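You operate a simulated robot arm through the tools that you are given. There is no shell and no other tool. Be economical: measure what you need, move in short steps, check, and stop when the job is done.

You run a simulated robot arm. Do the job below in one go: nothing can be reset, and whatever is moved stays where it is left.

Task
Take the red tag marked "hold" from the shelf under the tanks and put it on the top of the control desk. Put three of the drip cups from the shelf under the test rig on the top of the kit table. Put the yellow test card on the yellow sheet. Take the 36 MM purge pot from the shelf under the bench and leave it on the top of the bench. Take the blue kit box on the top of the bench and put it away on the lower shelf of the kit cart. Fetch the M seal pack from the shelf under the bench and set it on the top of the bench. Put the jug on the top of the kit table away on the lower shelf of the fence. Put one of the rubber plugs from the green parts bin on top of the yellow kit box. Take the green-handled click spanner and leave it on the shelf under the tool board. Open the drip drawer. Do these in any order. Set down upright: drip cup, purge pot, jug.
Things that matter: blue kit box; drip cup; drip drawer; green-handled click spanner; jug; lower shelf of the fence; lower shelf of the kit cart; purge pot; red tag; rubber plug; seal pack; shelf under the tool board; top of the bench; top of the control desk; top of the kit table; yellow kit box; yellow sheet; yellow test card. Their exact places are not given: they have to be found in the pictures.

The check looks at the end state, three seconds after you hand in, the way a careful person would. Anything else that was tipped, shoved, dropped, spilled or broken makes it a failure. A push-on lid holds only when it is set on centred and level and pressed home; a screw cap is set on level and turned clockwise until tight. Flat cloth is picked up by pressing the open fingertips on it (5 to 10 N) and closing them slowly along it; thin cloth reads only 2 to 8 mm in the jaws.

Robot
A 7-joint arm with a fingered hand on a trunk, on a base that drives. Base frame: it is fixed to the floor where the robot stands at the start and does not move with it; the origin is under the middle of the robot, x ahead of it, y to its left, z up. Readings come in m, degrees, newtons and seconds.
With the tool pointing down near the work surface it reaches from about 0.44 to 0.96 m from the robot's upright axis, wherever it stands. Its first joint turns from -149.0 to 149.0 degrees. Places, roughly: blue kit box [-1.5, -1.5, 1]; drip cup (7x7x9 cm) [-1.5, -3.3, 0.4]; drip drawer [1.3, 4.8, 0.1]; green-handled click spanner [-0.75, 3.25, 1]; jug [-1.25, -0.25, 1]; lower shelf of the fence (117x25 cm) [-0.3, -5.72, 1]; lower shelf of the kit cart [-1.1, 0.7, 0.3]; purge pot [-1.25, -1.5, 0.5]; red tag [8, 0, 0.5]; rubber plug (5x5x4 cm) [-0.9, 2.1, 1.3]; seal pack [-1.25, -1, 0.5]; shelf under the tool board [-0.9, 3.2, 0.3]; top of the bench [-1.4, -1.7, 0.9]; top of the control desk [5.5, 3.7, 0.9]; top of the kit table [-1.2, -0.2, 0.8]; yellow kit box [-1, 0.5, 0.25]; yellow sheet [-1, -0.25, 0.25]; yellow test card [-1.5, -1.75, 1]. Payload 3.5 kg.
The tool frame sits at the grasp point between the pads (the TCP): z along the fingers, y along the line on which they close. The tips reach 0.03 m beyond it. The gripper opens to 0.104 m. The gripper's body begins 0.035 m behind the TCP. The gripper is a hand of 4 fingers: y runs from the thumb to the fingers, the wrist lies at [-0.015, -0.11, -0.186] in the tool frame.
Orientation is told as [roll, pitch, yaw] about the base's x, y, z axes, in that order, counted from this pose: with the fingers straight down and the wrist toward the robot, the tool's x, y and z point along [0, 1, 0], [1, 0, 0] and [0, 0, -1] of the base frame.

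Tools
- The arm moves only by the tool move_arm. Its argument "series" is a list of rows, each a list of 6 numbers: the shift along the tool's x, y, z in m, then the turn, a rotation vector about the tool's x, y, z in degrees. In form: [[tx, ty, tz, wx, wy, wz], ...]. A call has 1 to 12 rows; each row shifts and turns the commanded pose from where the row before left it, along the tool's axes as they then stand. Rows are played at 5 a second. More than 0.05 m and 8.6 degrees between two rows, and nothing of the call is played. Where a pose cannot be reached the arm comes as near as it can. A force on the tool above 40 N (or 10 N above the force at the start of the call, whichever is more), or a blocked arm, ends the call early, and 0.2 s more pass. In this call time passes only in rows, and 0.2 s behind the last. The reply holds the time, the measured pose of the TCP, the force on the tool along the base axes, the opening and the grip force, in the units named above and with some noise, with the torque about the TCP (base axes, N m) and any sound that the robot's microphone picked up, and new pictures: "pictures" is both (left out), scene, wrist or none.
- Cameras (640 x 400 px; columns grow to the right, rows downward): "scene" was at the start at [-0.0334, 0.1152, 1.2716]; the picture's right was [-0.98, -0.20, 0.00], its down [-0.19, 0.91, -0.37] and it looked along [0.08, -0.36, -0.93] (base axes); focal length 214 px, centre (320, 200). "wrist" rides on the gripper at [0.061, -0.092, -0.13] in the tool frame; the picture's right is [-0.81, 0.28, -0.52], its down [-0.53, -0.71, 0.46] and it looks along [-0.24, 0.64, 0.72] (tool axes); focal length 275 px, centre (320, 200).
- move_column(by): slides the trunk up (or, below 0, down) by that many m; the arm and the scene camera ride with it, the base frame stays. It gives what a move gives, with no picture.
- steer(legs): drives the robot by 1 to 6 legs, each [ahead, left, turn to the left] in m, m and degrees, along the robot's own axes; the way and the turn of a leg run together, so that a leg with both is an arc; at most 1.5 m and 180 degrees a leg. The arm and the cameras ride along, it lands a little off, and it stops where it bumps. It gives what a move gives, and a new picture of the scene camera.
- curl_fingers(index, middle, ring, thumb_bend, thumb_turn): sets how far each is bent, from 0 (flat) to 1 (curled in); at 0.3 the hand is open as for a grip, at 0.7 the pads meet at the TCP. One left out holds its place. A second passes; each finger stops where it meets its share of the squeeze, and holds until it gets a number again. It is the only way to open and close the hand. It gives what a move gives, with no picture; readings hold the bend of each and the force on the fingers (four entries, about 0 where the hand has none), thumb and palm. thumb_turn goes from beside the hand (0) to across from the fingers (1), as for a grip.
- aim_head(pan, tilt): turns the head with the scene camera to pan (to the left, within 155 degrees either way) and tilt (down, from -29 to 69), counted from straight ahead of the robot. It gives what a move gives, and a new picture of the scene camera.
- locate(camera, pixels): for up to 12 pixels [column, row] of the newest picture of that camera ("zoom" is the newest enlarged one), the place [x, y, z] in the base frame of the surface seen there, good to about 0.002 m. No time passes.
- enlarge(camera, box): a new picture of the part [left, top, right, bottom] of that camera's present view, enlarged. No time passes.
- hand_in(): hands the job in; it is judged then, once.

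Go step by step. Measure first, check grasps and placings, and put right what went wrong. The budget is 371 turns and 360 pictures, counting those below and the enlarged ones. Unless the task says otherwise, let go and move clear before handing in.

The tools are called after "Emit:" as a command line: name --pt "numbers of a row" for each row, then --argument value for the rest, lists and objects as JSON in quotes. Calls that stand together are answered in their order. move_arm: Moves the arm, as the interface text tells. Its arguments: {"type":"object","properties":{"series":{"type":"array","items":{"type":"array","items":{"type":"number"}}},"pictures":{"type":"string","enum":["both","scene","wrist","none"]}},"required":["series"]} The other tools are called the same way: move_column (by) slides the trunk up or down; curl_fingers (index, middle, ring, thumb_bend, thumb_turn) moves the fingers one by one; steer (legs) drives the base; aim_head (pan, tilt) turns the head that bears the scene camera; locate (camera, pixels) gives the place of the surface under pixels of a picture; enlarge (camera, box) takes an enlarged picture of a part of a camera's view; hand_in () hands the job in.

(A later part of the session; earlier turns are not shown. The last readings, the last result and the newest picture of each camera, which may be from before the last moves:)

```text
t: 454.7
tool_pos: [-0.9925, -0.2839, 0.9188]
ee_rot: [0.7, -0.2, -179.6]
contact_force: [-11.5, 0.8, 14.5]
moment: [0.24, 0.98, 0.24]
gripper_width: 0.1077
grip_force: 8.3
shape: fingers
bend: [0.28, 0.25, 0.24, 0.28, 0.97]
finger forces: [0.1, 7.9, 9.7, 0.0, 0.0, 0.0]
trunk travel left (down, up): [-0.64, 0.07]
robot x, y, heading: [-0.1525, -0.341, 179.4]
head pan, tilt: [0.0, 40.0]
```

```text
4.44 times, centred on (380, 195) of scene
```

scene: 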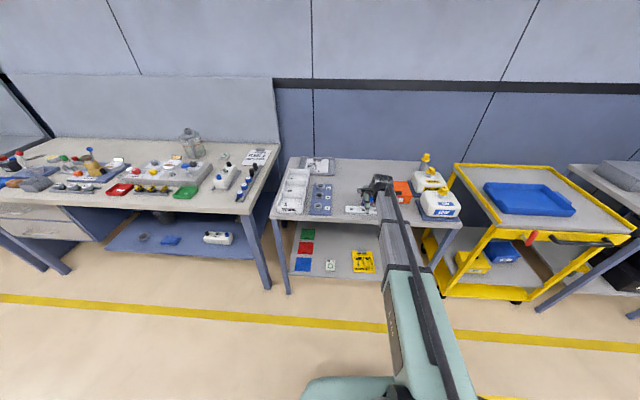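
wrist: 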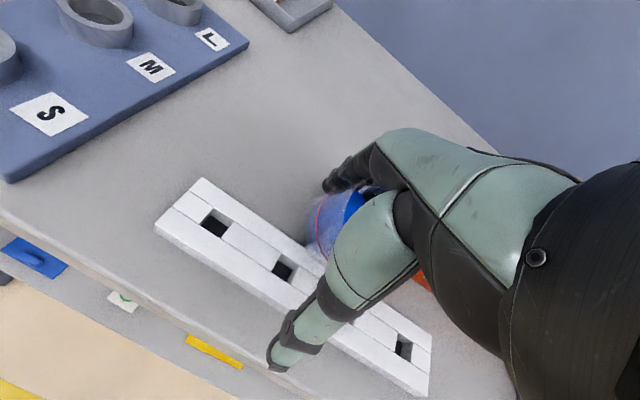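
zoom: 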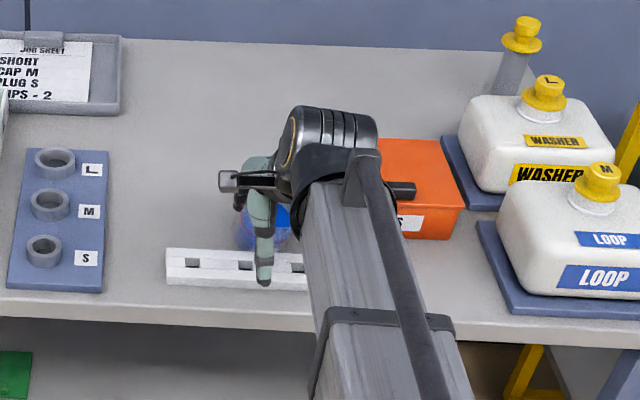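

The cup is still upright, now against the white rail. Relieve pressure forward and lift the hand straight up.

Emit:
move_arm --pt "0 0.008 0 0 0 0" --pt "0 0 -0.02 0 0 0" --pt "0 0 -0.03 0 0 0" --pt "0 0 -0.05 0 0 0" --pt "0 0 -0.05 0 0 0" --pictures "wrist"

Emit:
locate --camera "scene" --pixels '[[358, 208], [358, 214], [376, 208], [395, 185], [400, 200]]'

```text
t: 455.9
tool_pos: [-1.0019, -0.2796, 1.066]
ee_rot: [0.7, 0.0, -179.6]
contact_force: [-0.3, -0.9, -0.1]
moment: [-0.06, -0.03, -0.03]
gripper_width: 0.108
grip_force: 0.1
shape: fingers
bend: [0.28, 0.28, 0.28, 0.28, 0.97]
finger forces: [0.1, 0.1, 0.0, 0.0, 0.1, 0.0]
trunk travel left (down, up): [-0.64, 0.07]
robot x, y, heading: [-0.1545, -0.3414, 179.6]
head pan, tilt: [0.0, 40.0]
```

wrist: 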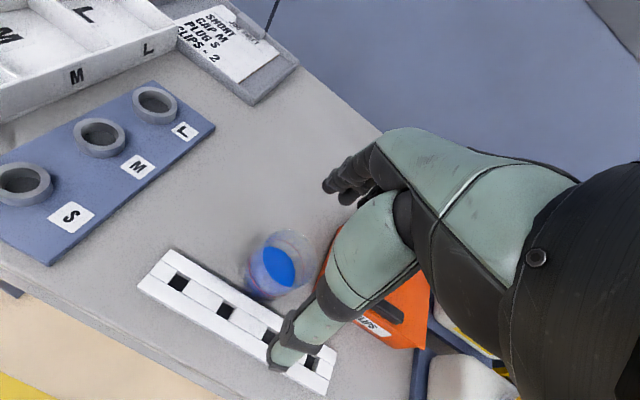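

```text
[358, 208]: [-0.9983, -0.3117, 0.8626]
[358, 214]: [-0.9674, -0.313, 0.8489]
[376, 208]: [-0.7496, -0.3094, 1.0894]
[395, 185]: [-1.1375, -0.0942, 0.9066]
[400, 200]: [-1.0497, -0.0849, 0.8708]
```

The cup stands upright next to the fixed rail on the table top; leave it. Go back for cup 2.

Emit:
steer --legs '[[-0.28, 0, 0], [0, 1.45, 0], [0, 1.45, 0]]'

Emit:
locate --camera "scene" --pixels '[[320, 260], [340, 260]]'

```text
t: 471.3
tool_pos: [-0.6861, -3.1878, 1.0647]
ee_rot: [0.8, 0.0, -177.2]
contact_force: [0.4, 0.5, 0.0]
moment: [0.0, 0.02, 0.01]
gripper_width: 0.1078
grip_force: 0.0
shape: fingers
bend: [0.28, 0.28, 0.28, 0.28, 0.97]
finger forces: [0.0, 0.0, 0.1, 0.0, 0.1, 0.1]
trunk travel left (down, up): [-0.64, 0.07]
robot x, y, heading: [0.1668, -3.2152, -178.1]
head pan, tilt: [0.0, 40.0]
```

scene: 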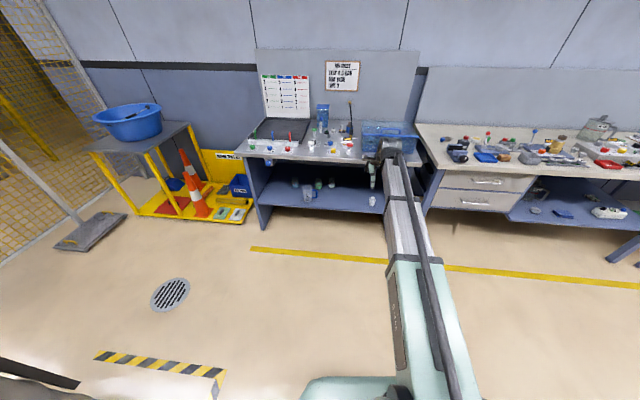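

```text
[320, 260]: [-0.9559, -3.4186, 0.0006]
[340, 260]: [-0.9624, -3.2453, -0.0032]
```

Lower the trunk and drive in toward cup B (-1.525,-3.335).

Emit:
move_column --by -0.4

Emit:
move_column --by -0.11

Emit:
steer --legs '[[0.1, 0.13, -1.9], [0.6, 0, 0]]'

Emit:
move_arm --pt "0 0 0 0 0 0" --pictures "wrist"

```text
t: 475.1
tool_pos: [-0.686, -3.187, 0.6657]
ee_rot: [0.8, 0.0, -177.3]
contact_force: [-0.1, -0.3, -0.3]
moment: [-0.04, -0.01, 0.0]
gripper_width: 0.1078
grip_force: 0.1
shape: fingers
bend: [0.28, 0.28, 0.28, 0.28, 0.97]
finger forces: [0.0, 0.1, 0.0, 0.0, 0.0, 0.0]
trunk travel left (down, up): [-0.24, 0.47]
robot x, y, heading: [0.1646, -3.2151, -177.9]
head pan, tilt: [0.0, 40.0]
```

```text
t: 476.5
tool_pos: [-0.6851, -3.1884, 0.5549]
ee_rot: [0.8, -0.1, -177.2]
contact_force: [0.0, 0.0, 0.2]
moment: [0.0, -0.01, 0.02]
gripper_width: 0.1079
grip_force: 0.0
shape: fingers
bend: [0.28, 0.28, 0.28, 0.28, 0.97]
finger forces: [0.1, 0.1, 0.0, 0.0, 0.1, 0.0]
trunk travel left (down, up): [-0.13, 0.58]
robot x, y, heading: [0.1692, -3.2126, -177.8]
head pan, tilt: [0.0, 40.0]
```

```text
t: 480.9
tool_pos: [-1.3712, -3.3037, 0.5555]
ee_rot: [0.9, 0.0, -178.5]
contact_force: [0.2, 0.1, 0.6]
moment: [0.01, 0.01, 0.01]
gripper_width: 0.1078
grip_force: 0.0
shape: fingers
bend: [0.28, 0.28, 0.28, 0.28, 0.97]
finger forces: [0.0, 0.1, 0.0, 0.0, 0.0, 0.0]
trunk travel left (down, up): [-0.13, 0.58]
robot x, y, heading: [-0.5244, -3.3479, -179.2]
head pan, tilt: [0.0, 40.0]
```

scene: 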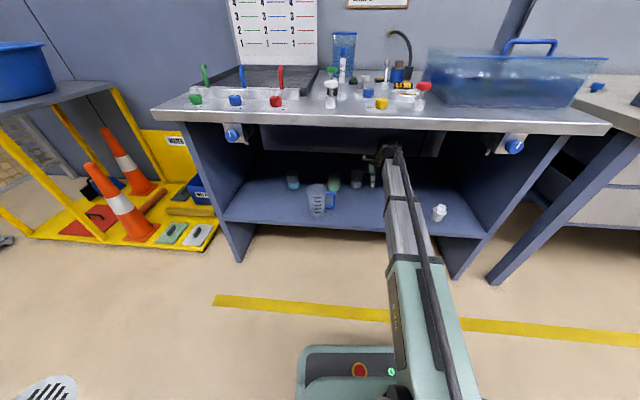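

```text
t: 481.3
tool_pos: [-1.3713, -3.3025, 0.5552]
ee_rot: [0.8, 0.0, -178.4]
contact_force: [0.5, 0.3, 0.0]
moment: [-0.01, -0.01, 0.02]
gripper_width: 0.108
grip_force: 0.0
shape: fingers
bend: [0.28, 0.28, 0.28, 0.28, 0.97]
finger forces: [0.0, 0.0, 0.1, 0.1, 0.0, 0.0]
trunk travel left (down, up): [-0.13, 0.58]
robot x, y, heading: [-0.5186, -3.3532, -179.3]
head pan, tilt: [0.0, 40.0]
```

wrist: 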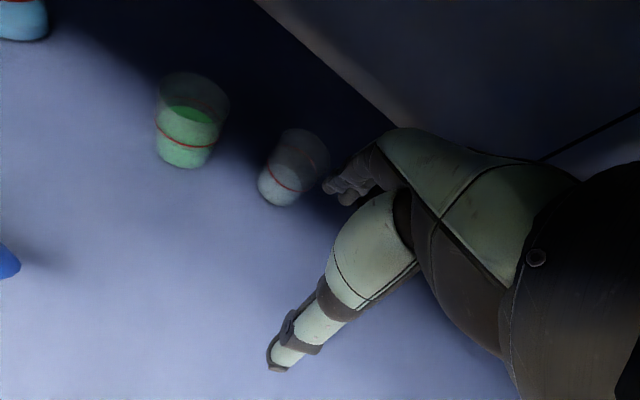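

Emit:
locate --camera "wrist" --pixels '[[280, 195], [265, 185], [295, 195], [278, 205], [285, 160], [183, 155], [160, 145], [205, 150], [190, 115], [182, 166]]'

```text
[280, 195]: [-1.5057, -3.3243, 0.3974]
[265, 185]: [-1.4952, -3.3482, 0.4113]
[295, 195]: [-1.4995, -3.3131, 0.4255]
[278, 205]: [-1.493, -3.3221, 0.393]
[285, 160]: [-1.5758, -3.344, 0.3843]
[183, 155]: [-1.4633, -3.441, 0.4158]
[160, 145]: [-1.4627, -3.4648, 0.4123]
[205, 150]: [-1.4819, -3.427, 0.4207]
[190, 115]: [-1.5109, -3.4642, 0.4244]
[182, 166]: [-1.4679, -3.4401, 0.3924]
```

Cup B centre ≈(-1.525,-3.330). Move base 7 cm closer, then over the cup and down.

Emit:
steer --legs '[[0.075, 0.03, -0.7]]'

```text
t: 482.4
tool_pos: [-1.4477, -3.3247, 0.555]
ee_rot: [0.8, 0.0, -179.2]
contact_force: [0.3, 1.2, 0.2]
moment: [0.01, -0.03, 0.01]
gripper_width: 0.1078
grip_force: 0.0
shape: fingers
bend: [0.28, 0.28, 0.28, 0.28, 0.97]
finger forces: [0.0, 0.0, 0.1, 0.0, 0.0, 0.1]
trunk travel left (down, up): [-0.13, 0.58]
robot x, y, heading: [-0.5971, -3.3822, -179.8]
head pan, tilt: [0.0, 40.0]
```

scene: 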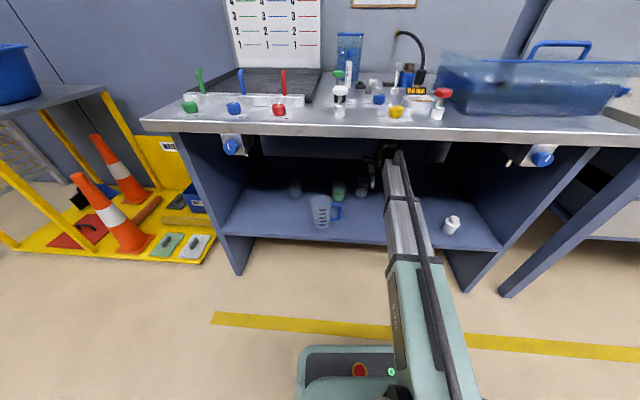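

Emit:
move_arm --pt "0.006 0.039 0 0 0 0" --pt "0.005 0.039 0 0 0 0" --pt "0 0 0.04 0 0 0" --pt "0 0 0.04 0 0 0" --pt "0 0 0.027 0 0 0" --pictures "wrist"

Emit:
curl_fingers --index 0.46 --middle 0.46 --ring 0.46 --thumb_bend 0.5

```text
t: 483.6
tool_pos: [-1.5242, -3.3366, 0.447]
ee_rot: [0.8, 0.0, -179.3]
contact_force: [0.5, 0.3, -0.7]
moment: [0.01, 0.04, 0.01]
gripper_width: 0.1078
grip_force: 0.1
shape: fingers
bend: [0.28, 0.28, 0.28, 0.28, 0.97]
finger forces: [0.0, 0.0, 0.1, 0.0, 0.1, 0.0]
trunk travel left (down, up): [-0.13, 0.58]
robot x, y, heading: [-0.5957, -3.3796, -179.7]
head pan, tilt: [0.0, 40.0]
```

wrist: 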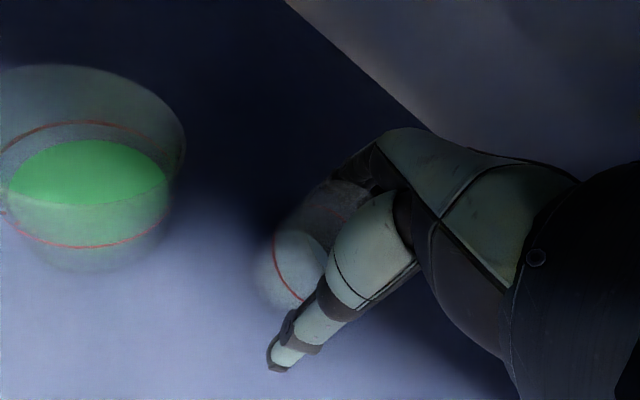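

```text
t: 484.6
tool_pos: [-1.5233, -3.3362, 0.4489]
ee_rot: [0.8, 0.1, -179.3]
contact_force: [0.9, -0.1, -0.4]
moment: [-0.01, 0.06, -0.03]
gripper_width: 0.0635
grip_force: 4.3
shape: fingers
bend: [0.44, 0.46, 0.46, 0.48, 0.97]
finger forces: [4.3, 0.1, 0.0, 0.0, 4.3, 0.0]
trunk travel left (down, up): [-0.13, 0.58]
robot x, y, heading: [-0.5983, -3.3774, -180.2]
head pan, tilt: [0.0, 40.0]
```

Emit:
curl_fingers --index 0.34 --middle 0.34 --ring 0.34 --thumb_bend 0.34

Emit:
move_arm --pt "0.007 0 0 0 0 0" --pictures "none"

Emit:
curl_fingers --index 0.48 --middle 0.48 --ring 0.48 --thumb_bend 0.52

```text
t: 485.6
tool_pos: [-1.5249, -3.3371, 0.4481]
ee_rot: [0.8, -0.1, -179.2]
contact_force: [-0.2, -0.1, -0.4]
moment: [0.03, 0.01, 0.01]
gripper_width: 0.0932
grip_force: 0.1
shape: fingers
bend: [0.34, 0.34, 0.34, 0.34, 0.97]
finger forces: [0.1, 0.1, 0.1, 0.1, 0.0, 0.0]
trunk travel left (down, up): [-0.13, 0.58]
robot x, y, heading: [-0.5953, -3.3789, -179.8]
head pan, tilt: [0.0, 40.0]
```

```text
t: 486.0
tool_pos: [-1.5242, -3.3435, 0.4504]
ee_rot: [0.8, 0.0, -179.3]
contact_force: [-0.5, -0.1, 0.4]
moment: [0.01, -0.03, 0.01]
gripper_width: 0.0927
grip_force: 0.0
shape: fingers
bend: [0.34, 0.34, 0.34, 0.34, 0.97]
finger forces: [0.1, 0.0, 0.0, 0.0, 0.1, 0.0]
trunk travel left (down, up): [-0.13, 0.58]
robot x, y, heading: [-0.5948, -3.3773, -179.8]
head pan, tilt: [0.0, 40.0]
```

```text
t: 487.0
tool_pos: [-1.5241, -3.344, 0.4488]
ee_rot: [0.8, -0.1, -179.3]
contact_force: [0.3, 0.0, 0.3]
moment: [0.05, 0.0, -0.01]
gripper_width: 0.0609
grip_force: 6.0
shape: fingers
bend: [0.45, 0.48, 0.48, 0.49, 0.97]
finger forces: [5.9, 0.2, 0.0, 0.1, 6.2, 0.0]
trunk travel left (down, up): [-0.13, 0.58]
robot x, y, heading: [-0.5963, -3.3765, -180.1]
head pan, tilt: [0.0, 40.0]
```

Still mostly the index; shift another 8 mm and retry.

Emit:
curl_fingers --index 0.34 --middle 0.34 --ring 0.34 --thumb_bend 0.34

Emit:
move_arm --pt "0.008 0 0 0 0 0" --pictures "none"

Emit:
curl_fingers --index 0.48 --middle 0.48 --ring 0.48 --thumb_bend 0.52

```text
t: 488.0
tool_pos: [-1.5236, -3.3445, 0.4487]
ee_rot: [0.8, 0.0, -179.2]
contact_force: [0.2, -0.7, 0.0]
moment: [-0.05, -0.03, 0.01]
gripper_width: 0.0929
grip_force: 0.1
shape: fingers
bend: [0.34, 0.34, 0.34, 0.34, 0.97]
finger forces: [0.1, 0.1, 0.0, 0.0, 0.0, 0.0]
trunk travel left (down, up): [-0.13, 0.58]
robot x, y, heading: [-0.5967, -3.3783, -179.8]
head pan, tilt: [0.0, 40.0]
```

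```text
t: 488.4
tool_pos: [-1.5241, -3.3533, 0.4485]
ee_rot: [0.9, 0.0, -179.3]
contact_force: [-0.7, 0.6, -0.4]
moment: [-0.05, -0.03, -0.01]
gripper_width: 0.0925
grip_force: 0.1
shape: fingers
bend: [0.34, 0.34, 0.34, 0.34, 0.97]
finger forces: [0.0, 0.0, 0.1, 0.0, 0.1, 0.0]
trunk travel left (down, up): [-0.13, 0.58]
robot x, y, heading: [-0.5972, -3.3796, -180.0]
head pan, tilt: [0.0, 40.0]
```

```text
t: 489.4
tool_pos: [-1.5234, -3.3529, 0.4481]
ee_rot: [0.8, 0.1, -179.1]
contact_force: [0.6, 0.1, 0.0]
moment: [0.01, 0.0, 0.01]
gripper_width: 0.0549
grip_force: 1.5
shape: fingers
bend: [0.48, 0.47, 0.47, 0.5, 0.97]
finger forces: [0.0, 0.9, 0.5, 0.0, 1.7, 0.1]
trunk travel left (down, up): [-0.13, 0.58]
robot x, y, heading: [-0.5993, -3.3782, -180.0]
head pan, tilt: [0.0, 40.0]
```

Middle and ring vs thumb — as with cup 1. Tighten and lift.

Emit:
curl_fingers --index 0.56 --middle 0.54 --ring 0.54 --thumb_bend 0.66

Emit:
move_arm --pt "0 0 -0.02 0 0 0" --pt "0 0 -0.04 0 0 0" --pt "0 0 -0.04 0 0 0" --pictures "wrist"

```text
t: 490.4
tool_pos: [-1.5247, -3.3531, 0.4486]
ee_rot: [0.7, 0.0, -179.4]
contact_force: [-1.3, -0.9, 2.7]
moment: [0.02, 0.15, 0.03]
gripper_width: 0.043
grip_force: 10.7
shape: fingers
bend: [0.54, 0.49, 0.5, 0.57, 0.95]
finger forces: [2.0, 5.2, 4.3, 0.0, 10.0, 0.0]
trunk travel left (down, up): [-0.13, 0.58]
robot x, y, heading: [-0.5974, -3.3764, -180.1]
head pan, tilt: [0.0, 40.0]
```

```text
t: 491.2
tool_pos: [-1.5262, -3.3506, 0.5473]
ee_rot: [0.8, 0.0, -179.2]
contact_force: [-0.3, 0.2, -0.3]
moment: [-0.03, 0.01, -0.04]
gripper_width: 0.0426
grip_force: 10.5
shape: fingers
bend: [0.54, 0.49, 0.5, 0.57, 0.95]
finger forces: [1.8, 4.9, 4.0, 0.0, 9.6, 0.1]
trunk travel left (down, up): [-0.13, 0.58]
robot x, y, heading: [-0.598, -3.3771, -179.8]
head pan, tilt: [0.0, 40.0]
```

wrist: 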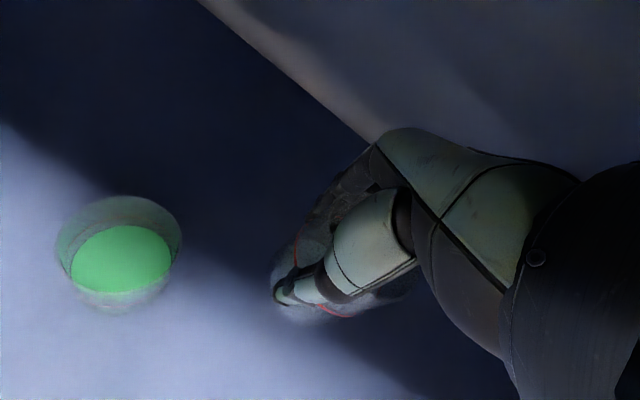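

Cup 2 is held. Back well out, raise there, then drive to the kit table.

Emit:
steer --legs '[[-0.8, 0, 0]]'

Emit:
move_column --by 0.4

Emit:
move_column --by 0.16

Emit:
steer --legs '[[0, -1.5, 0], [0, -1.4, 0]]'

```text
t: 495.5
tool_pos: [-0.7162, -3.3609, 0.547]
ee_rot: [0.8, -0.1, -177.8]
contact_force: [0.2, -0.7, -0.3]
moment: [0.0, 0.02, -0.02]
gripper_width: 0.0422
grip_force: 10.5
shape: fingers
bend: [0.54, 0.49, 0.5, 0.58, 0.95]
finger forces: [1.9, 4.9, 4.0, 0.0, 9.7, 0.1]
trunk travel left (down, up): [-0.13, 0.58]
robot x, y, heading: [0.2102, -3.3649, -178.6]
head pan, tilt: [0.0, 40.0]
```

scene: 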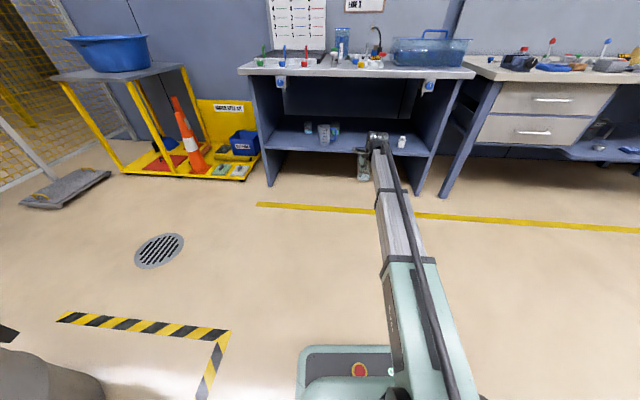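

```text
t: 499.3
tool_pos: [-0.7154, -3.361, 0.9469]
ee_rot: [0.8, 0.0, -177.9]
contact_force: [0.0, -0.5, 0.2]
moment: [0.02, 0.01, -0.01]
gripper_width: 0.0422
grip_force: 9.9
shape: fingers
bend: [0.54, 0.49, 0.5, 0.58, 0.95]
finger forces: [2.0, 5.1, 4.1, 0.0, 9.6, 0.0]
trunk travel left (down, up): [-0.53, 0.18]
robot x, y, heading: [0.2161, -3.3642, -178.5]
head pan, tilt: [0.0, 40.0]
```

```text
t: 501.2
tool_pos: [-0.7153, -3.3612, 1.1056]
ee_rot: [0.9, 0.0, -177.9]
contact_force: [-0.8, 0.6, -0.5]
moment: [-0.04, 0.0, -0.01]
gripper_width: 0.042
grip_force: 10.2
shape: fingers
bend: [0.54, 0.49, 0.5, 0.58, 0.95]
finger forces: [1.9, 5.0, 4.0, 0.0, 9.7, 0.0]
trunk travel left (down, up): [-0.69, 0.02]
robot x, y, heading: [0.211, -3.3707, -178.4]
head pan, tilt: [0.0, 40.0]
```

```text
t: 515.3
tool_pos: [-0.9123, -0.5142, 1.1068]
ee_rot: [0.8, 0.1, -173.8]
contact_force: [0.5, -0.1, -0.4]
moment: [-0.02, -0.04, 0.03]
gripper_width: 0.042
grip_force: 10.3
shape: fingers
bend: [0.54, 0.49, 0.5, 0.58, 0.95]
finger forces: [1.9, 5.1, 4.1, 0.0, 9.6, 0.1]
trunk travel left (down, up): [-0.69, 0.02]
robot x, y, heading: [0.0127, -0.4579, -174.8]
head pan, tilt: [0.0, 40.0]
```

scene: 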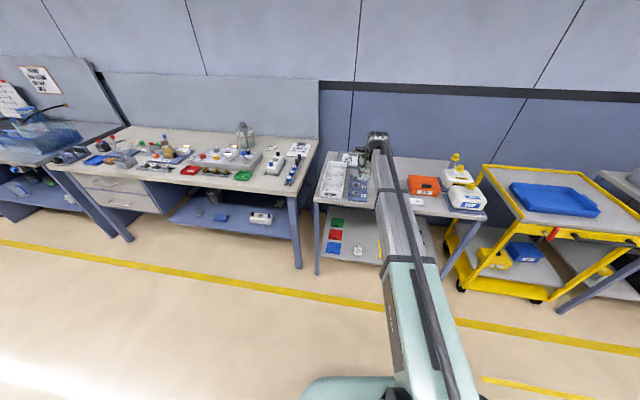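

Emit:
steer --legs '[[0, -0.14, -5.2], [0.45, 0, 0]]'

Emit:
move_arm --pt "0 0 0.05 0 0 0" --pt "0 0 0.05 0 0 0" --pt "0 0 0.05 0 0 0" --pictures "wrist"

```text
t: 518.9
tool_pos: [-1.3764, -0.2941, 1.1062]
ee_rot: [0.9, 0.1, -179.2]
contact_force: [0.2, -0.7, -0.4]
moment: [0.0, -0.02, 0.0]
gripper_width: 0.0417
grip_force: 10.4
shape: fingers
bend: [0.54, 0.49, 0.5, 0.58, 0.95]
finger forces: [1.9, 5.0, 4.2, 0.0, 9.5, 0.0]
trunk travel left (down, up): [-0.69, 0.02]
robot x, y, heading: [-0.4482, -0.3213, -180.1]
head pan, tilt: [0.0, 40.0]
```

scene: 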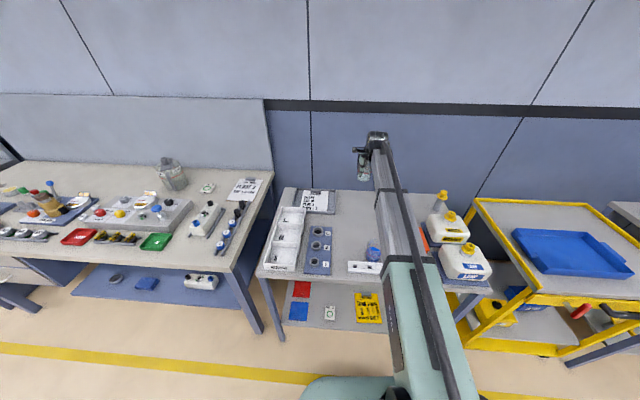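

```text
t: 519.7
tool_pos: [-1.3795, -0.302, 0.956]
ee_rot: [0.8, 0.0, -179.2]
contact_force: [-0.3, 0.5, -0.4]
moment: [0.0, 0.01, 0.03]
gripper_width: 0.0418
grip_force: 10.4
shape: fingers
bend: [0.54, 0.49, 0.5, 0.58, 0.95]
finger forces: [1.9, 5.0, 3.9, 0.0, 9.6, 0.1]
trunk travel left (down, up): [-0.69, 0.02]
robot x, y, heading: [-0.4491, -0.3221, -179.9]
head pan, tilt: [0.0, 40.0]
```

wrist: 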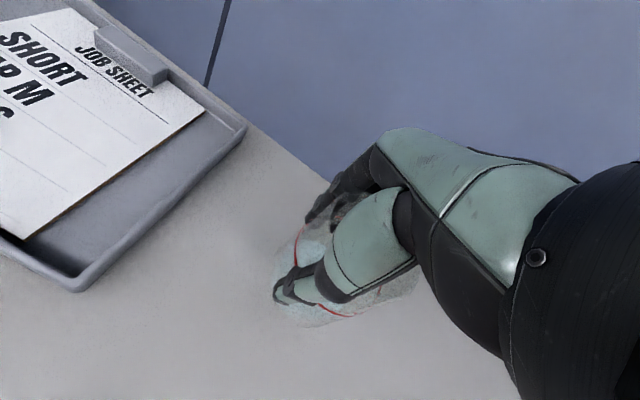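

Emit:
move_arm --pt "0 0 0.02 0 0 0" --pt "0 0 0.016 0 0 0" --pictures "none"

Emit:
move_arm --pt "0 0 0.003 0 0 0" --pictures "none"

Emit:
move_arm --pt "0 0 0.003 0 0 0" --pictures "none"

```text
t: 520.3
tool_pos: [-1.377, -0.2993, 0.9219]
ee_rot: [0.7, 0.0, -179.2]
contact_force: [0.4, 0.5, -1.1]
moment: [-0.01, 0.0, 0.02]
gripper_width: 0.042
grip_force: 10.7
shape: fingers
bend: [0.54, 0.49, 0.5, 0.58, 0.95]
finger forces: [1.9, 5.0, 4.1, 0.1, 9.5, 0.0]
trunk travel left (down, up): [-0.69, 0.02]
robot x, y, heading: [-0.4464, -0.3202, -179.8]
head pan, tilt: [0.0, 40.0]
```

```text
t: 520.7
tool_pos: [-1.3766, -0.2982, 0.9173]
ee_rot: [0.8, 0.0, -179.2]
contact_force: [0.3, 0.3, -1.8]
moment: [-0.03, 0.01, -0.02]
gripper_width: 0.0417
grip_force: 10.2
shape: fingers
bend: [0.54, 0.49, 0.5, 0.58, 0.95]
finger forces: [1.9, 5.1, 4.0, 0.0, 9.4, 0.0]
trunk travel left (down, up): [-0.69, 0.02]
robot x, y, heading: [-0.4487, -0.3255, -179.8]
head pan, tilt: [0.0, 40.0]
```

```text
t: 521.1
tool_pos: [-1.3784, -0.2976, 0.9157]
ee_rot: [0.9, 0.0, -179.1]
contact_force: [-0.4, -0.5, -1.8]
moment: [-0.03, 0.02, 0.0]
gripper_width: 0.0418
grip_force: 10.7
shape: fingers
bend: [0.54, 0.49, 0.5, 0.58, 0.95]
finger forces: [1.9, 5.0, 4.0, 0.0, 9.5, 0.0]
trunk travel left (down, up): [-0.69, 0.02]
robot x, y, heading: [-0.446, -0.3194, -179.9]
head pan, tilt: [0.0, 40.0]
```

Emit:
move_arm --pt "0 0 0.003 0 0 0" --pictures "none"

Emit:
curl_fingers --index 0.42 --middle 0.42 --ring 0.42 --thumb_bend 0.42

Emit:
curl_fingers --index 0.28 --middle 0.28 --ring 0.28 --thumb_bend 0.28

Emit:
move_arm --pt "0 0 -0.03 0 0 0" --pt "0 0 -0.04 0 0 0" --pt "0 0 -0.04 0 0 0" --pt "0 0 -0.04 0 0 0" --pictures "wrist"

```text
t: 521.5
tool_pos: [-1.3761, -0.2973, 0.9139]
ee_rot: [0.8, -0.2, -179.2]
contact_force: [1.3, -0.6, 6.1]
moment: [0.06, 0.11, -0.05]
gripper_width: 0.042
grip_force: 10.3
shape: fingers
bend: [0.54, 0.49, 0.5, 0.58, 0.95]
finger forces: [1.9, 5.0, 3.8, 0.0, 10.5, 0.0]
trunk travel left (down, up): [-0.69, 0.02]
robot x, y, heading: [-0.4463, -0.3224, -180.2]
head pan, tilt: [0.0, 40.0]
```

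```text
t: 522.5
tool_pos: [-1.3767, -0.2981, 0.9125]
ee_rot: [0.9, -0.1, -179.2]
contact_force: [0.4, 0.3, 0.2]
moment: [-0.01, 0.03, 0.01]
gripper_width: 0.0722
grip_force: 0.1
shape: fingers
bend: [0.42, 0.42, 0.42, 0.42, 0.97]
finger forces: [0.0, 0.0, 0.0, 0.1, 0.0, 0.1]
trunk travel left (down, up): [-0.69, 0.02]
robot x, y, heading: [-0.45, -0.3233, -179.8]
head pan, tilt: [0.0, 40.0]
```

```text
t: 523.5
tool_pos: [-1.3771, -0.2971, 0.9128]
ee_rot: [0.7, 0.0, -179.2]
contact_force: [-0.2, 1.0, 0.1]
moment: [0.01, 0.02, -0.05]
gripper_width: 0.107
grip_force: 0.0
shape: fingers
bend: [0.28, 0.28, 0.28, 0.28, 0.97]
finger forces: [0.0, 0.1, 0.0, 0.0, 0.0, 0.1]
trunk travel left (down, up): [-0.69, 0.02]
robot x, y, heading: [-0.4489, -0.3244, -179.8]
head pan, tilt: [0.0, 40.0]
```

```text
t: 524.5
tool_pos: [-1.3775, -0.2944, 1.0618]
ee_rot: [0.8, 0.1, -179.2]
contact_force: [0.2, 0.3, -1.2]
moment: [-0.01, 0.0, -0.02]
gripper_width: 0.1075
grip_force: 0.0
shape: fingers
bend: [0.28, 0.28, 0.28, 0.28, 0.97]
finger forces: [0.1, 0.0, 0.0, 0.0, 0.0, 0.0]
trunk travel left (down, up): [-0.69, 0.02]
robot x, y, heading: [-0.4498, -0.3208, -180.1]
head pan, tilt: [0.0, 40.0]
```

wrist: 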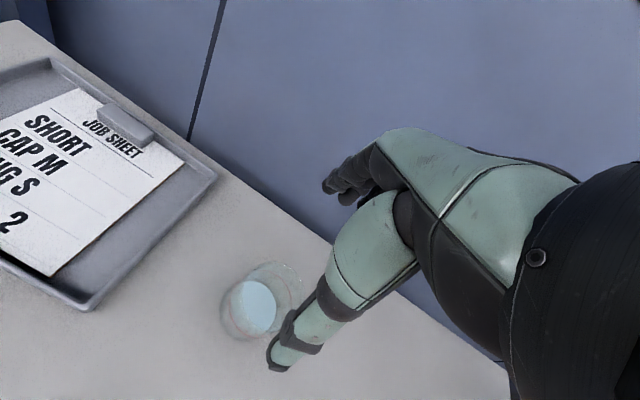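

Cup 2 placed upright. Now cup 3 (C at (-1.496,-3.454)).

Emit:
steer --legs '[[-0.62, 0, 0], [0, 1.5, 0], [0, 1.5, 0]]'

```text
t: 542.0
tool_pos: [-0.6393, -3.3365, 1.0627]
ee_rot: [0.7, -0.1, -175.4]
contact_force: [0.5, -0.6, -1.1]
moment: [0.0, -0.02, -0.02]
gripper_width: 0.1075
grip_force: 0.2
shape: fingers
bend: [0.28, 0.28, 0.28, 0.28, 0.97]
finger forces: [0.0, 0.1, 0.0, 0.1, 0.0, 0.0]
trunk travel left (down, up): [-0.69, 0.02]
robot x, y, heading: [0.2869, -3.3036, -176.4]
head pan, tilt: [0.0, 40.0]
```

scene: 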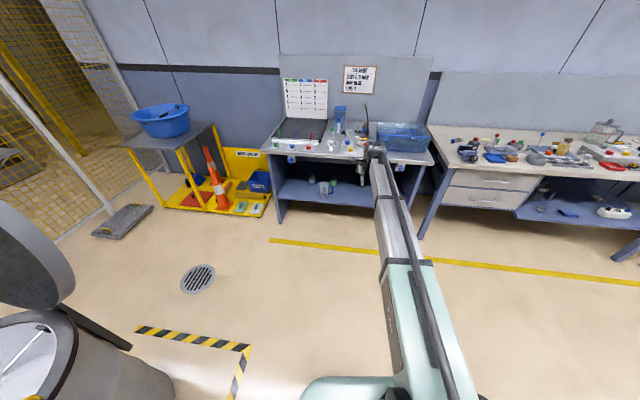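

Emit:
move_column --by -0.4

Emit:
move_column --by -0.06

Emit:
steer --legs '[[0.2, 0.18, -3.6], [0.6, 0, 0]]'

Emit:
move_arm --pt "0 0 0 0 0 0" --pictures "wrist"

```text
t: 545.9
tool_pos: [-0.6395, -3.336, 0.6629]
ee_rot: [0.8, 0.0, -175.4]
contact_force: [-0.7, 0.3, 0.4]
moment: [0.01, 0.01, 0.0]
gripper_width: 0.1075
grip_force: 0.0
shape: fingers
bend: [0.28, 0.28, 0.28, 0.28, 0.97]
finger forces: [0.1, 0.0, 0.0, 0.1, 0.0, 0.0]
trunk travel left (down, up): [-0.29, 0.42]
robot x, y, heading: [0.2891, -3.3061, -176.0]
head pan, tilt: [0.0, 40.0]
```

```text
t: 546.9
tool_pos: [-0.6393, -3.3359, 0.6018]
ee_rot: [0.8, 0.0, -175.4]
contact_force: [-0.2, -0.6, -0.4]
moment: [0.0, -0.02, -0.01]
gripper_width: 0.1074
grip_force: 0.1
shape: fingers
bend: [0.28, 0.28, 0.28, 0.28, 0.97]
finger forces: [0.0, 0.0, 0.1, 0.0, 0.0, 0.0]
trunk travel left (down, up): [-0.23, 0.48]
robot x, y, heading: [0.2899, -3.2973, -175.9]
head pan, tilt: [0.0, 40.0]
```

```text
t: 551.8
tool_pos: [-1.4424, -3.4468, 0.6029]
ee_rot: [0.9, -0.1, -179.9]
contact_force: [0.0, 0.1, -0.8]
moment: [-0.02, -0.03, -0.05]
gripper_width: 0.1071
grip_force: 0.0
shape: fingers
bend: [0.28, 0.28, 0.28, 0.28, 0.97]
finger forces: [0.0, 0.1, 0.0, 0.1, 0.1, 0.1]
trunk travel left (down, up): [-0.23, 0.48]
robot x, y, heading: [-0.5154, -3.4855, 179.2]
head pan, tilt: [0.0, 40.0]
```

scene: 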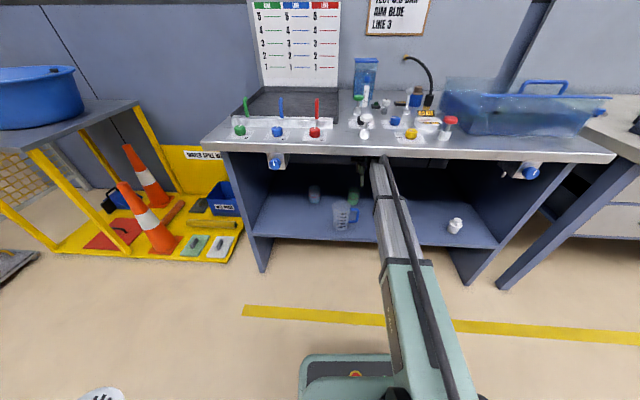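

```text
t: 552.2
tool_pos: [-1.4423, -3.4466, 0.6023]
ee_rot: [0.9, 0.0, -179.9]
contact_force: [-0.7, 0.4, -0.7]
moment: [-0.02, 0.0, -0.01]
gripper_width: 0.1074
grip_force: 0.0
shape: fingers
bend: [0.28, 0.28, 0.28, 0.28, 0.97]
finger forces: [0.1, 0.0, 0.0, 0.0, 0.0, 0.1]
trunk travel left (down, up): [-0.23, 0.48]
robot x, y, heading: [-0.5181, -3.4854, 179.3]
head pan, tilt: [0.0, 40.0]
```

wrist: 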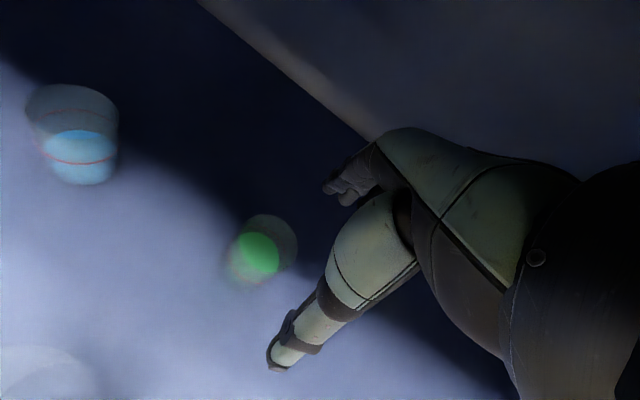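

Emit:
locate --camera "wrist" --pixels '[[258, 255], [240, 250], [276, 258], [258, 235], [258, 273], [232, 272], [250, 285]]'

```text
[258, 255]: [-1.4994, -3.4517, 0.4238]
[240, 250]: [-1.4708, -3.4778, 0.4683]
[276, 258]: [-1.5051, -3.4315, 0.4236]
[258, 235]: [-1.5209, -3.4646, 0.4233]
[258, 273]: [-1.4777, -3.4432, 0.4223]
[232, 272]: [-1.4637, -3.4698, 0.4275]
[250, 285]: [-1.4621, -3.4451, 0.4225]
```

Green cup centre (-1.4985,-3.453). Move over, descend, close.

Emit:
move_arm --pt "0.008 0.028 0 0 0 0" --pt "0.009 0.028 0 0 0 0" --pt "0 0 0.05 0 0 0" --pt "0 0 0.05 0 0 0" --pt "0 0 0.053 0 0 0" --pictures "wrist"

Emit:
curl_fingers --index 0.46 --middle 0.46 --ring 0.46 --thumb_bend 0.5

```text
refused: row 5 steps farther than a row can; nothing moved
```

```text
t: 553.2
tool_pos: [-1.4419, -3.4474, 0.6033]
ee_rot: [0.8, 0.0, -179.9]
contact_force: [0.8, -0.2, 0.3]
moment: [-0.03, -0.04, -0.01]
gripper_width: 0.058
grip_force: 0.0
shape: fingers
bend: [0.46, 0.46, 0.46, 0.5, 0.97]
finger forces: [0.1, 0.0, 0.1, 0.0, 0.0, 0.1]
trunk travel left (down, up): [-0.23, 0.48]
robot x, y, heading: [-0.5143, -3.4854, 179.3]
head pan, tilt: [0.0, 40.0]
```

Refused for step size; reopen and redo with smaller rows.

Emit:
curl_fingers --index 0.28 --middle 0.28 --ring 0.28 --thumb_bend 0.28

Emit:
move_arm --pt "0.008 0.028 0 0 0 0" --pt "0.009 0.028 0 0 0 0" --pt "0 0 0.045 0 0 0" --pt "0 0 0.045 0 0 0" --pt "0 0 0.04 0 0 0" --pt "0 0 0.023 0 0 0" --pictures "wrist"

```text
t: 554.2
tool_pos: [-1.4427, -3.4467, 0.6021]
ee_rot: [0.8, 0.0, -179.9]
contact_force: [0.1, 0.2, 0.0]
moment: [-0.03, 0.02, 0.0]
gripper_width: 0.1076
grip_force: 0.1
shape: fingers
bend: [0.28, 0.28, 0.28, 0.28, 0.97]
finger forces: [0.0, 0.0, 0.1, 0.0, 0.0, 0.0]
trunk travel left (down, up): [-0.23, 0.48]
robot x, y, heading: [-0.5113, -3.49, 179.4]
head pan, tilt: [0.0, 40.0]
```

```text
t: 555.6
tool_pos: [-1.4994, -3.4653, 0.4496]
ee_rot: [0.8, 0.0, -179.9]
contact_force: [0.1, 0.3, -0.6]
moment: [0.04, -0.01, 0.0]
gripper_width: 0.1076
grip_force: 0.0
shape: fingers
bend: [0.28, 0.28, 0.28, 0.28, 0.97]
finger forces: [0.0, 0.0, 0.1, 0.0, 0.1, 0.0]
trunk travel left (down, up): [-0.23, 0.48]
robot x, y, heading: [-0.5164, -3.4863, 179.5]
head pan, tilt: [0.0, 40.0]
```

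wrist: 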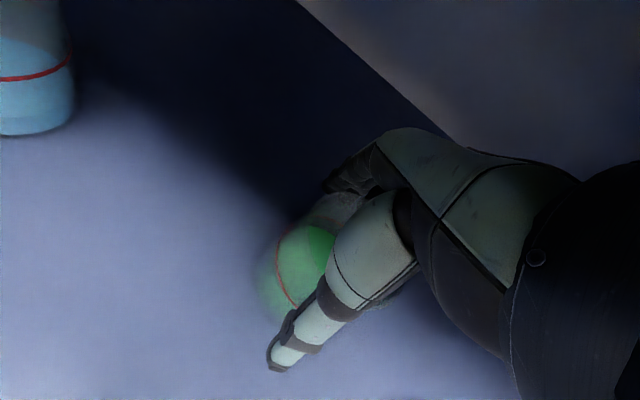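

Emit:
curl_fingers --index 0.48 --middle 0.48 --ring 0.48 --thumb_bend 0.52

```text
t: 556.6
tool_pos: [-1.5004, -3.464, 0.449]
ee_rot: [0.7, 0.0, -179.9]
contact_force: [0.5, -0.9, -1.2]
moment: [0.03, 0.01, 0.03]
gripper_width: 0.0564
grip_force: 2.4
shape: fingers
bend: [0.47, 0.47, 0.48, 0.5, 0.97]
finger forces: [1.3, 0.8, 0.1, 0.0, 2.5, 0.0]
trunk travel left (down, up): [-0.23, 0.48]
robot x, y, heading: [-0.5105, -3.4818, 179.4]
head pan, tilt: [0.0, 40.0]
```

Index, middle and thumb contact, centred. Tighten, lift, back out and raise.

Emit:
curl_fingers --index 0.54 --middle 0.54 --ring 0.54 --thumb_bend 0.66

Emit:
move_arm --pt "0 0 -0.02 0 0 0" --pt "0 0 -0.04 0 0 0" --pt "0 0 -0.04 0 0 0" --pt "0 0 -0.04 0 0 0" --pt "0 0 -0.02 0 0 0" --pictures "wrist"

```text
t: 557.6
tool_pos: [-1.4988, -3.465, 0.4503]
ee_rot: [0.8, 0.0, -180.0]
contact_force: [-0.5, 0.2, 0.3]
moment: [0.08, 0.02, 0.0]
gripper_width: 0.0508
grip_force: 11.9
shape: fingers
bend: [0.49, 0.49, 0.53, 0.55, 0.96]
finger forces: [5.2, 5.3, 1.0, 0.1, 12.1, 0.1]
trunk travel left (down, up): [-0.23, 0.48]
robot x, y, heading: [-0.5145, -3.4833, 179.3]
head pan, tilt: [0.0, 40.0]
```

```text
t: 558.8
tool_pos: [-1.4989, -3.4672, 0.6112]
ee_rot: [0.9, 0.1, -179.9]
contact_force: [0.5, 0.4, -1.8]
moment: [-0.03, 0.01, 0.01]
gripper_width: 0.0508
grip_force: 10.5
shape: fingers
bend: [0.49, 0.49, 0.53, 0.56, 0.96]
finger forces: [4.9, 5.2, 1.0, 0.0, 11.4, 0.0]
trunk travel left (down, up): [-0.23, 0.48]
robot x, y, heading: [-0.5184, -3.4846, 179.3]
head pan, tilt: [0.0, 40.0]
```

wrist: 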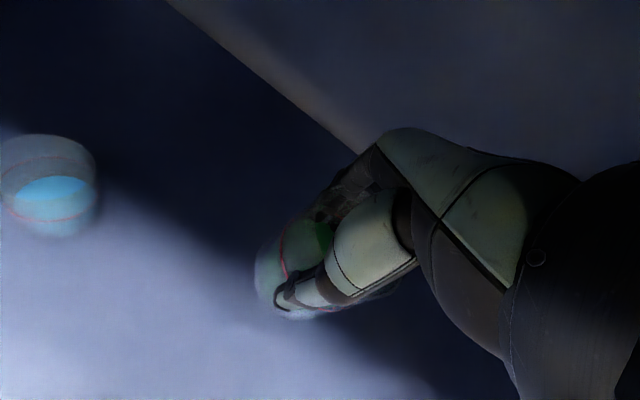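

Cup 3 held. Back out, raise, drive to the kit table.

Emit:
steer --legs '[[-0.75, 0, 0.5]]'

Emit:
move_column --by 0.4

Emit:
move_column --by 0.08

Emit:
steer --legs '[[0, -1.5, -1.5], [0, -1.45, -1.5]]'

```text
t: 562.8
tool_pos: [-0.7519, -3.4834, 0.6102]
ee_rot: [0.8, 0.0, -179.0]
contact_force: [-0.5, 0.2, -2.2]
moment: [-0.03, 0.0, 0.01]
gripper_width: 0.0504
grip_force: 11.3
shape: fingers
bend: [0.49, 0.49, 0.53, 0.56, 0.96]
finger forces: [4.7, 5.2, 1.0, 0.1, 11.3, 0.0]
trunk travel left (down, up): [-0.23, 0.48]
robot x, y, heading: [0.23, -3.4907, -179.4]
head pan, tilt: [0.0, 40.0]
```

scene: 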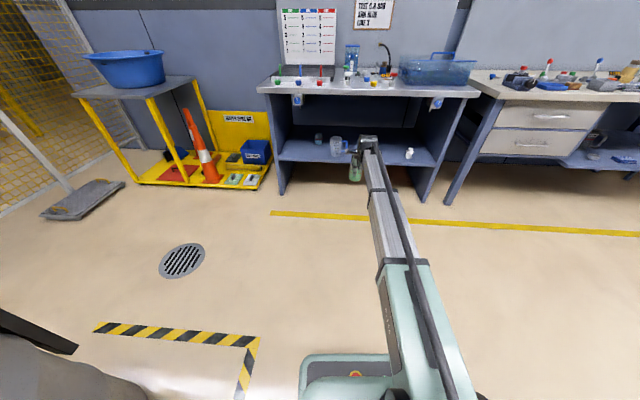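

```text
t: 566.6
tool_pos: [-0.7523, -3.4836, 1.0096]
ee_rot: [0.8, 0.0, -179.1]
contact_force: [-0.2, 0.1, -1.8]
moment: [0.0, -0.03, -0.02]
gripper_width: 0.0505
grip_force: 11.0
shape: fingers
bend: [0.49, 0.49, 0.53, 0.56, 0.96]
finger forces: [4.8, 5.2, 1.0, 0.0, 11.1, 0.0]
trunk travel left (down, up): [-0.63, 0.08]
robot x, y, heading: [0.2352, -3.4893, -179.8]
head pan, tilt: [0.0, 40.0]
```

```text
t: 567.8
tool_pos: [-0.7523, -3.4842, 1.0899]
ee_rot: [0.8, -0.1, -179.1]
contact_force: [0.0, -0.3, -0.4]
moment: [-0.02, -0.02, 0.03]
gripper_width: 0.0505
grip_force: 11.3
shape: fingers
bend: [0.49, 0.49, 0.53, 0.56, 0.96]
finger forces: [4.8, 5.2, 1.1, 0.0, 11.2, 0.0]
trunk travel left (down, up): [-0.71, 0.0]
robot x, y, heading: [0.2349, -3.4864, -179.9]
head pan, tilt: [0.0, 40.0]
```

```text
t: 582.0
tool_pos: [-0.6561, -0.4574, 1.09]
ee_rot: [0.7, 0.1, 176.1]
contact_force: [-0.7, -1.1, -1.6]
moment: [-0.03, 0.0, 0.0]
gripper_width: 0.0506
grip_force: 11.0
shape: fingers
bend: [0.49, 0.49, 0.53, 0.56, 0.96]
finger forces: [4.9, 5.2, 1.0, 0.0, 11.3, 0.0]
trunk travel left (down, up): [-0.71, 0.0]
robot x, y, heading: [0.3256, -0.5488, 175.5]
head pan, tilt: [0.0, 40.0]
```

scene: 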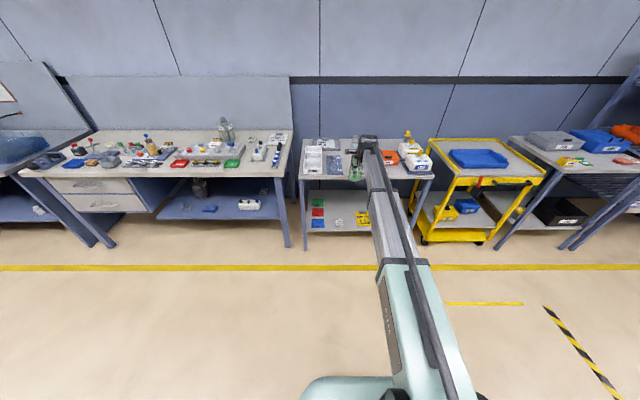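

Emit:
steer --legs '[[0, -0.225, 4.5], [0.54, 0, 0]]'

Emit:
move_arm --pt "0 0 0.03 0 0 0" --pictures "wrist"

```text
t: 586.5
tool_pos: [-1.2013, -0.2956, 1.09]
ee_rot: [0.7, 0.1, 180.0]
contact_force: [0.0, -0.9, -1.8]
moment: [0.0, 0.01, 0.0]
gripper_width: 0.0502
grip_force: 11.2
shape: fingers
bend: [0.49, 0.49, 0.53, 0.56, 0.96]
finger forces: [4.8, 5.2, 1.0, 0.1, 11.2, 0.0]
trunk travel left (down, up): [-0.71, 0.0]
robot x, y, heading: [-0.2141, -0.3164, 178.9]
head pan, tilt: [0.0, 40.0]
```

scene: 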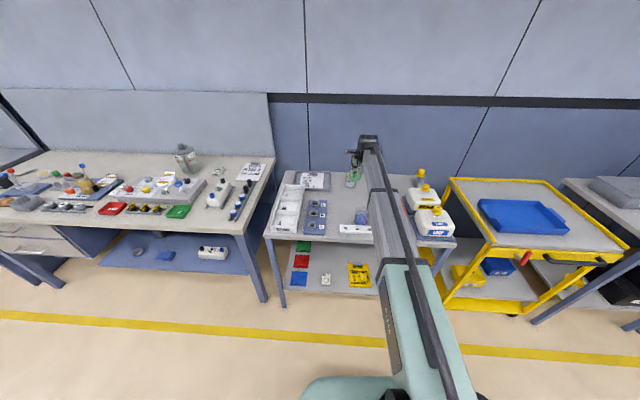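

```text
t: 586.9
tool_pos: [-1.2022, -0.2959, 1.0611]
ee_rot: [0.8, 0.0, 179.9]
contact_force: [-0.1, 0.4, -1.8]
moment: [-0.02, -0.06, -0.01]
gripper_width: 0.0504
grip_force: 11.0
shape: fingers
bend: [0.49, 0.49, 0.53, 0.56, 0.96]
finger forces: [4.7, 5.2, 1.0, 0.0, 11.3, 0.0]
trunk travel left (down, up): [-0.71, 0.0]
robot x, y, heading: [-0.213, -0.3145, 179.2]
head pan, tilt: [0.0, 40.0]
```

wrist: 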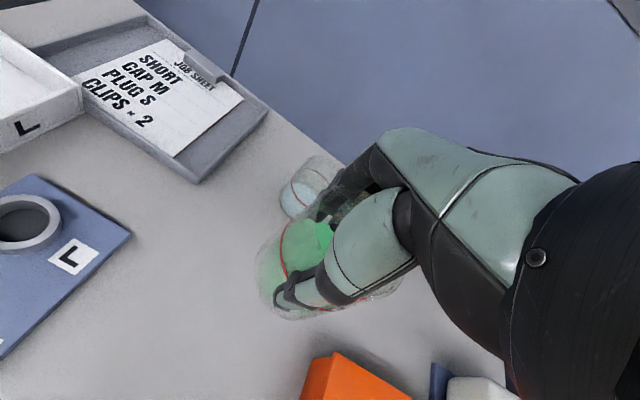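

Spot clear between the two cups. Lower.

Emit:
move_arm --pt "0 0 0.045 0 0 0" --pt "0 0 0.045 0 0 0" --pt "0 0 0.045 0 0 0" --pt "0 0 0.005 0 0 0" --pictures "none"

Emit:
move_arm --pt "0 0 0.003 0 0 0" --pictures "none"

Emit:
move_arm --pt "0 0 0.003 0 0 0" --pictures "none"

```text
t: 587.9
tool_pos: [-1.2019, -0.2967, 0.9222]
ee_rot: [0.8, 0.0, 180.0]
contact_force: [0.5, 0.3, -1.6]
moment: [0.0, 0.02, -0.01]
gripper_width: 0.0503
grip_force: 12.0
shape: fingers
bend: [0.49, 0.49, 0.53, 0.56, 0.96]
finger forces: [4.6, 5.2, 1.0, 0.0, 11.1, 0.0]
trunk travel left (down, up): [-0.71, 0.0]
robot x, y, heading: [-0.2169, -0.3156, 179.5]
head pan, tilt: [0.0, 40.0]
```

```text
t: 588.3
tool_pos: [-1.2015, -0.2974, 0.9182]
ee_rot: [0.7, 0.0, 180.0]
contact_force: [-0.1, 0.0, -2.8]
moment: [-0.02, 0.01, 0.0]
gripper_width: 0.0502
grip_force: 11.4
shape: fingers
bend: [0.49, 0.49, 0.53, 0.56, 0.96]
finger forces: [4.7, 5.2, 1.0, 0.0, 11.1, 0.0]
trunk travel left (down, up): [-0.71, 0.0]
robot x, y, heading: [-0.2171, -0.3141, 179.2]
head pan, tilt: [0.0, 40.0]
```

```text
t: 588.7
tool_pos: [-1.2007, -0.2972, 0.9147]
ee_rot: [0.8, -0.1, 180.0]
contact_force: [-0.3, 1.1, 0.6]
moment: [0.05, 0.05, 0.0]
gripper_width: 0.0503
grip_force: 12.0
shape: fingers
bend: [0.49, 0.49, 0.53, 0.56, 0.96]
finger forces: [5.1, 5.4, 1.1, 0.0, 11.1, 0.0]
trunk travel left (down, up): [-0.71, 0.0]
robot x, y, heading: [-0.2186, -0.3174, 179.1]
head pan, tilt: [0.0, 40.0]
```

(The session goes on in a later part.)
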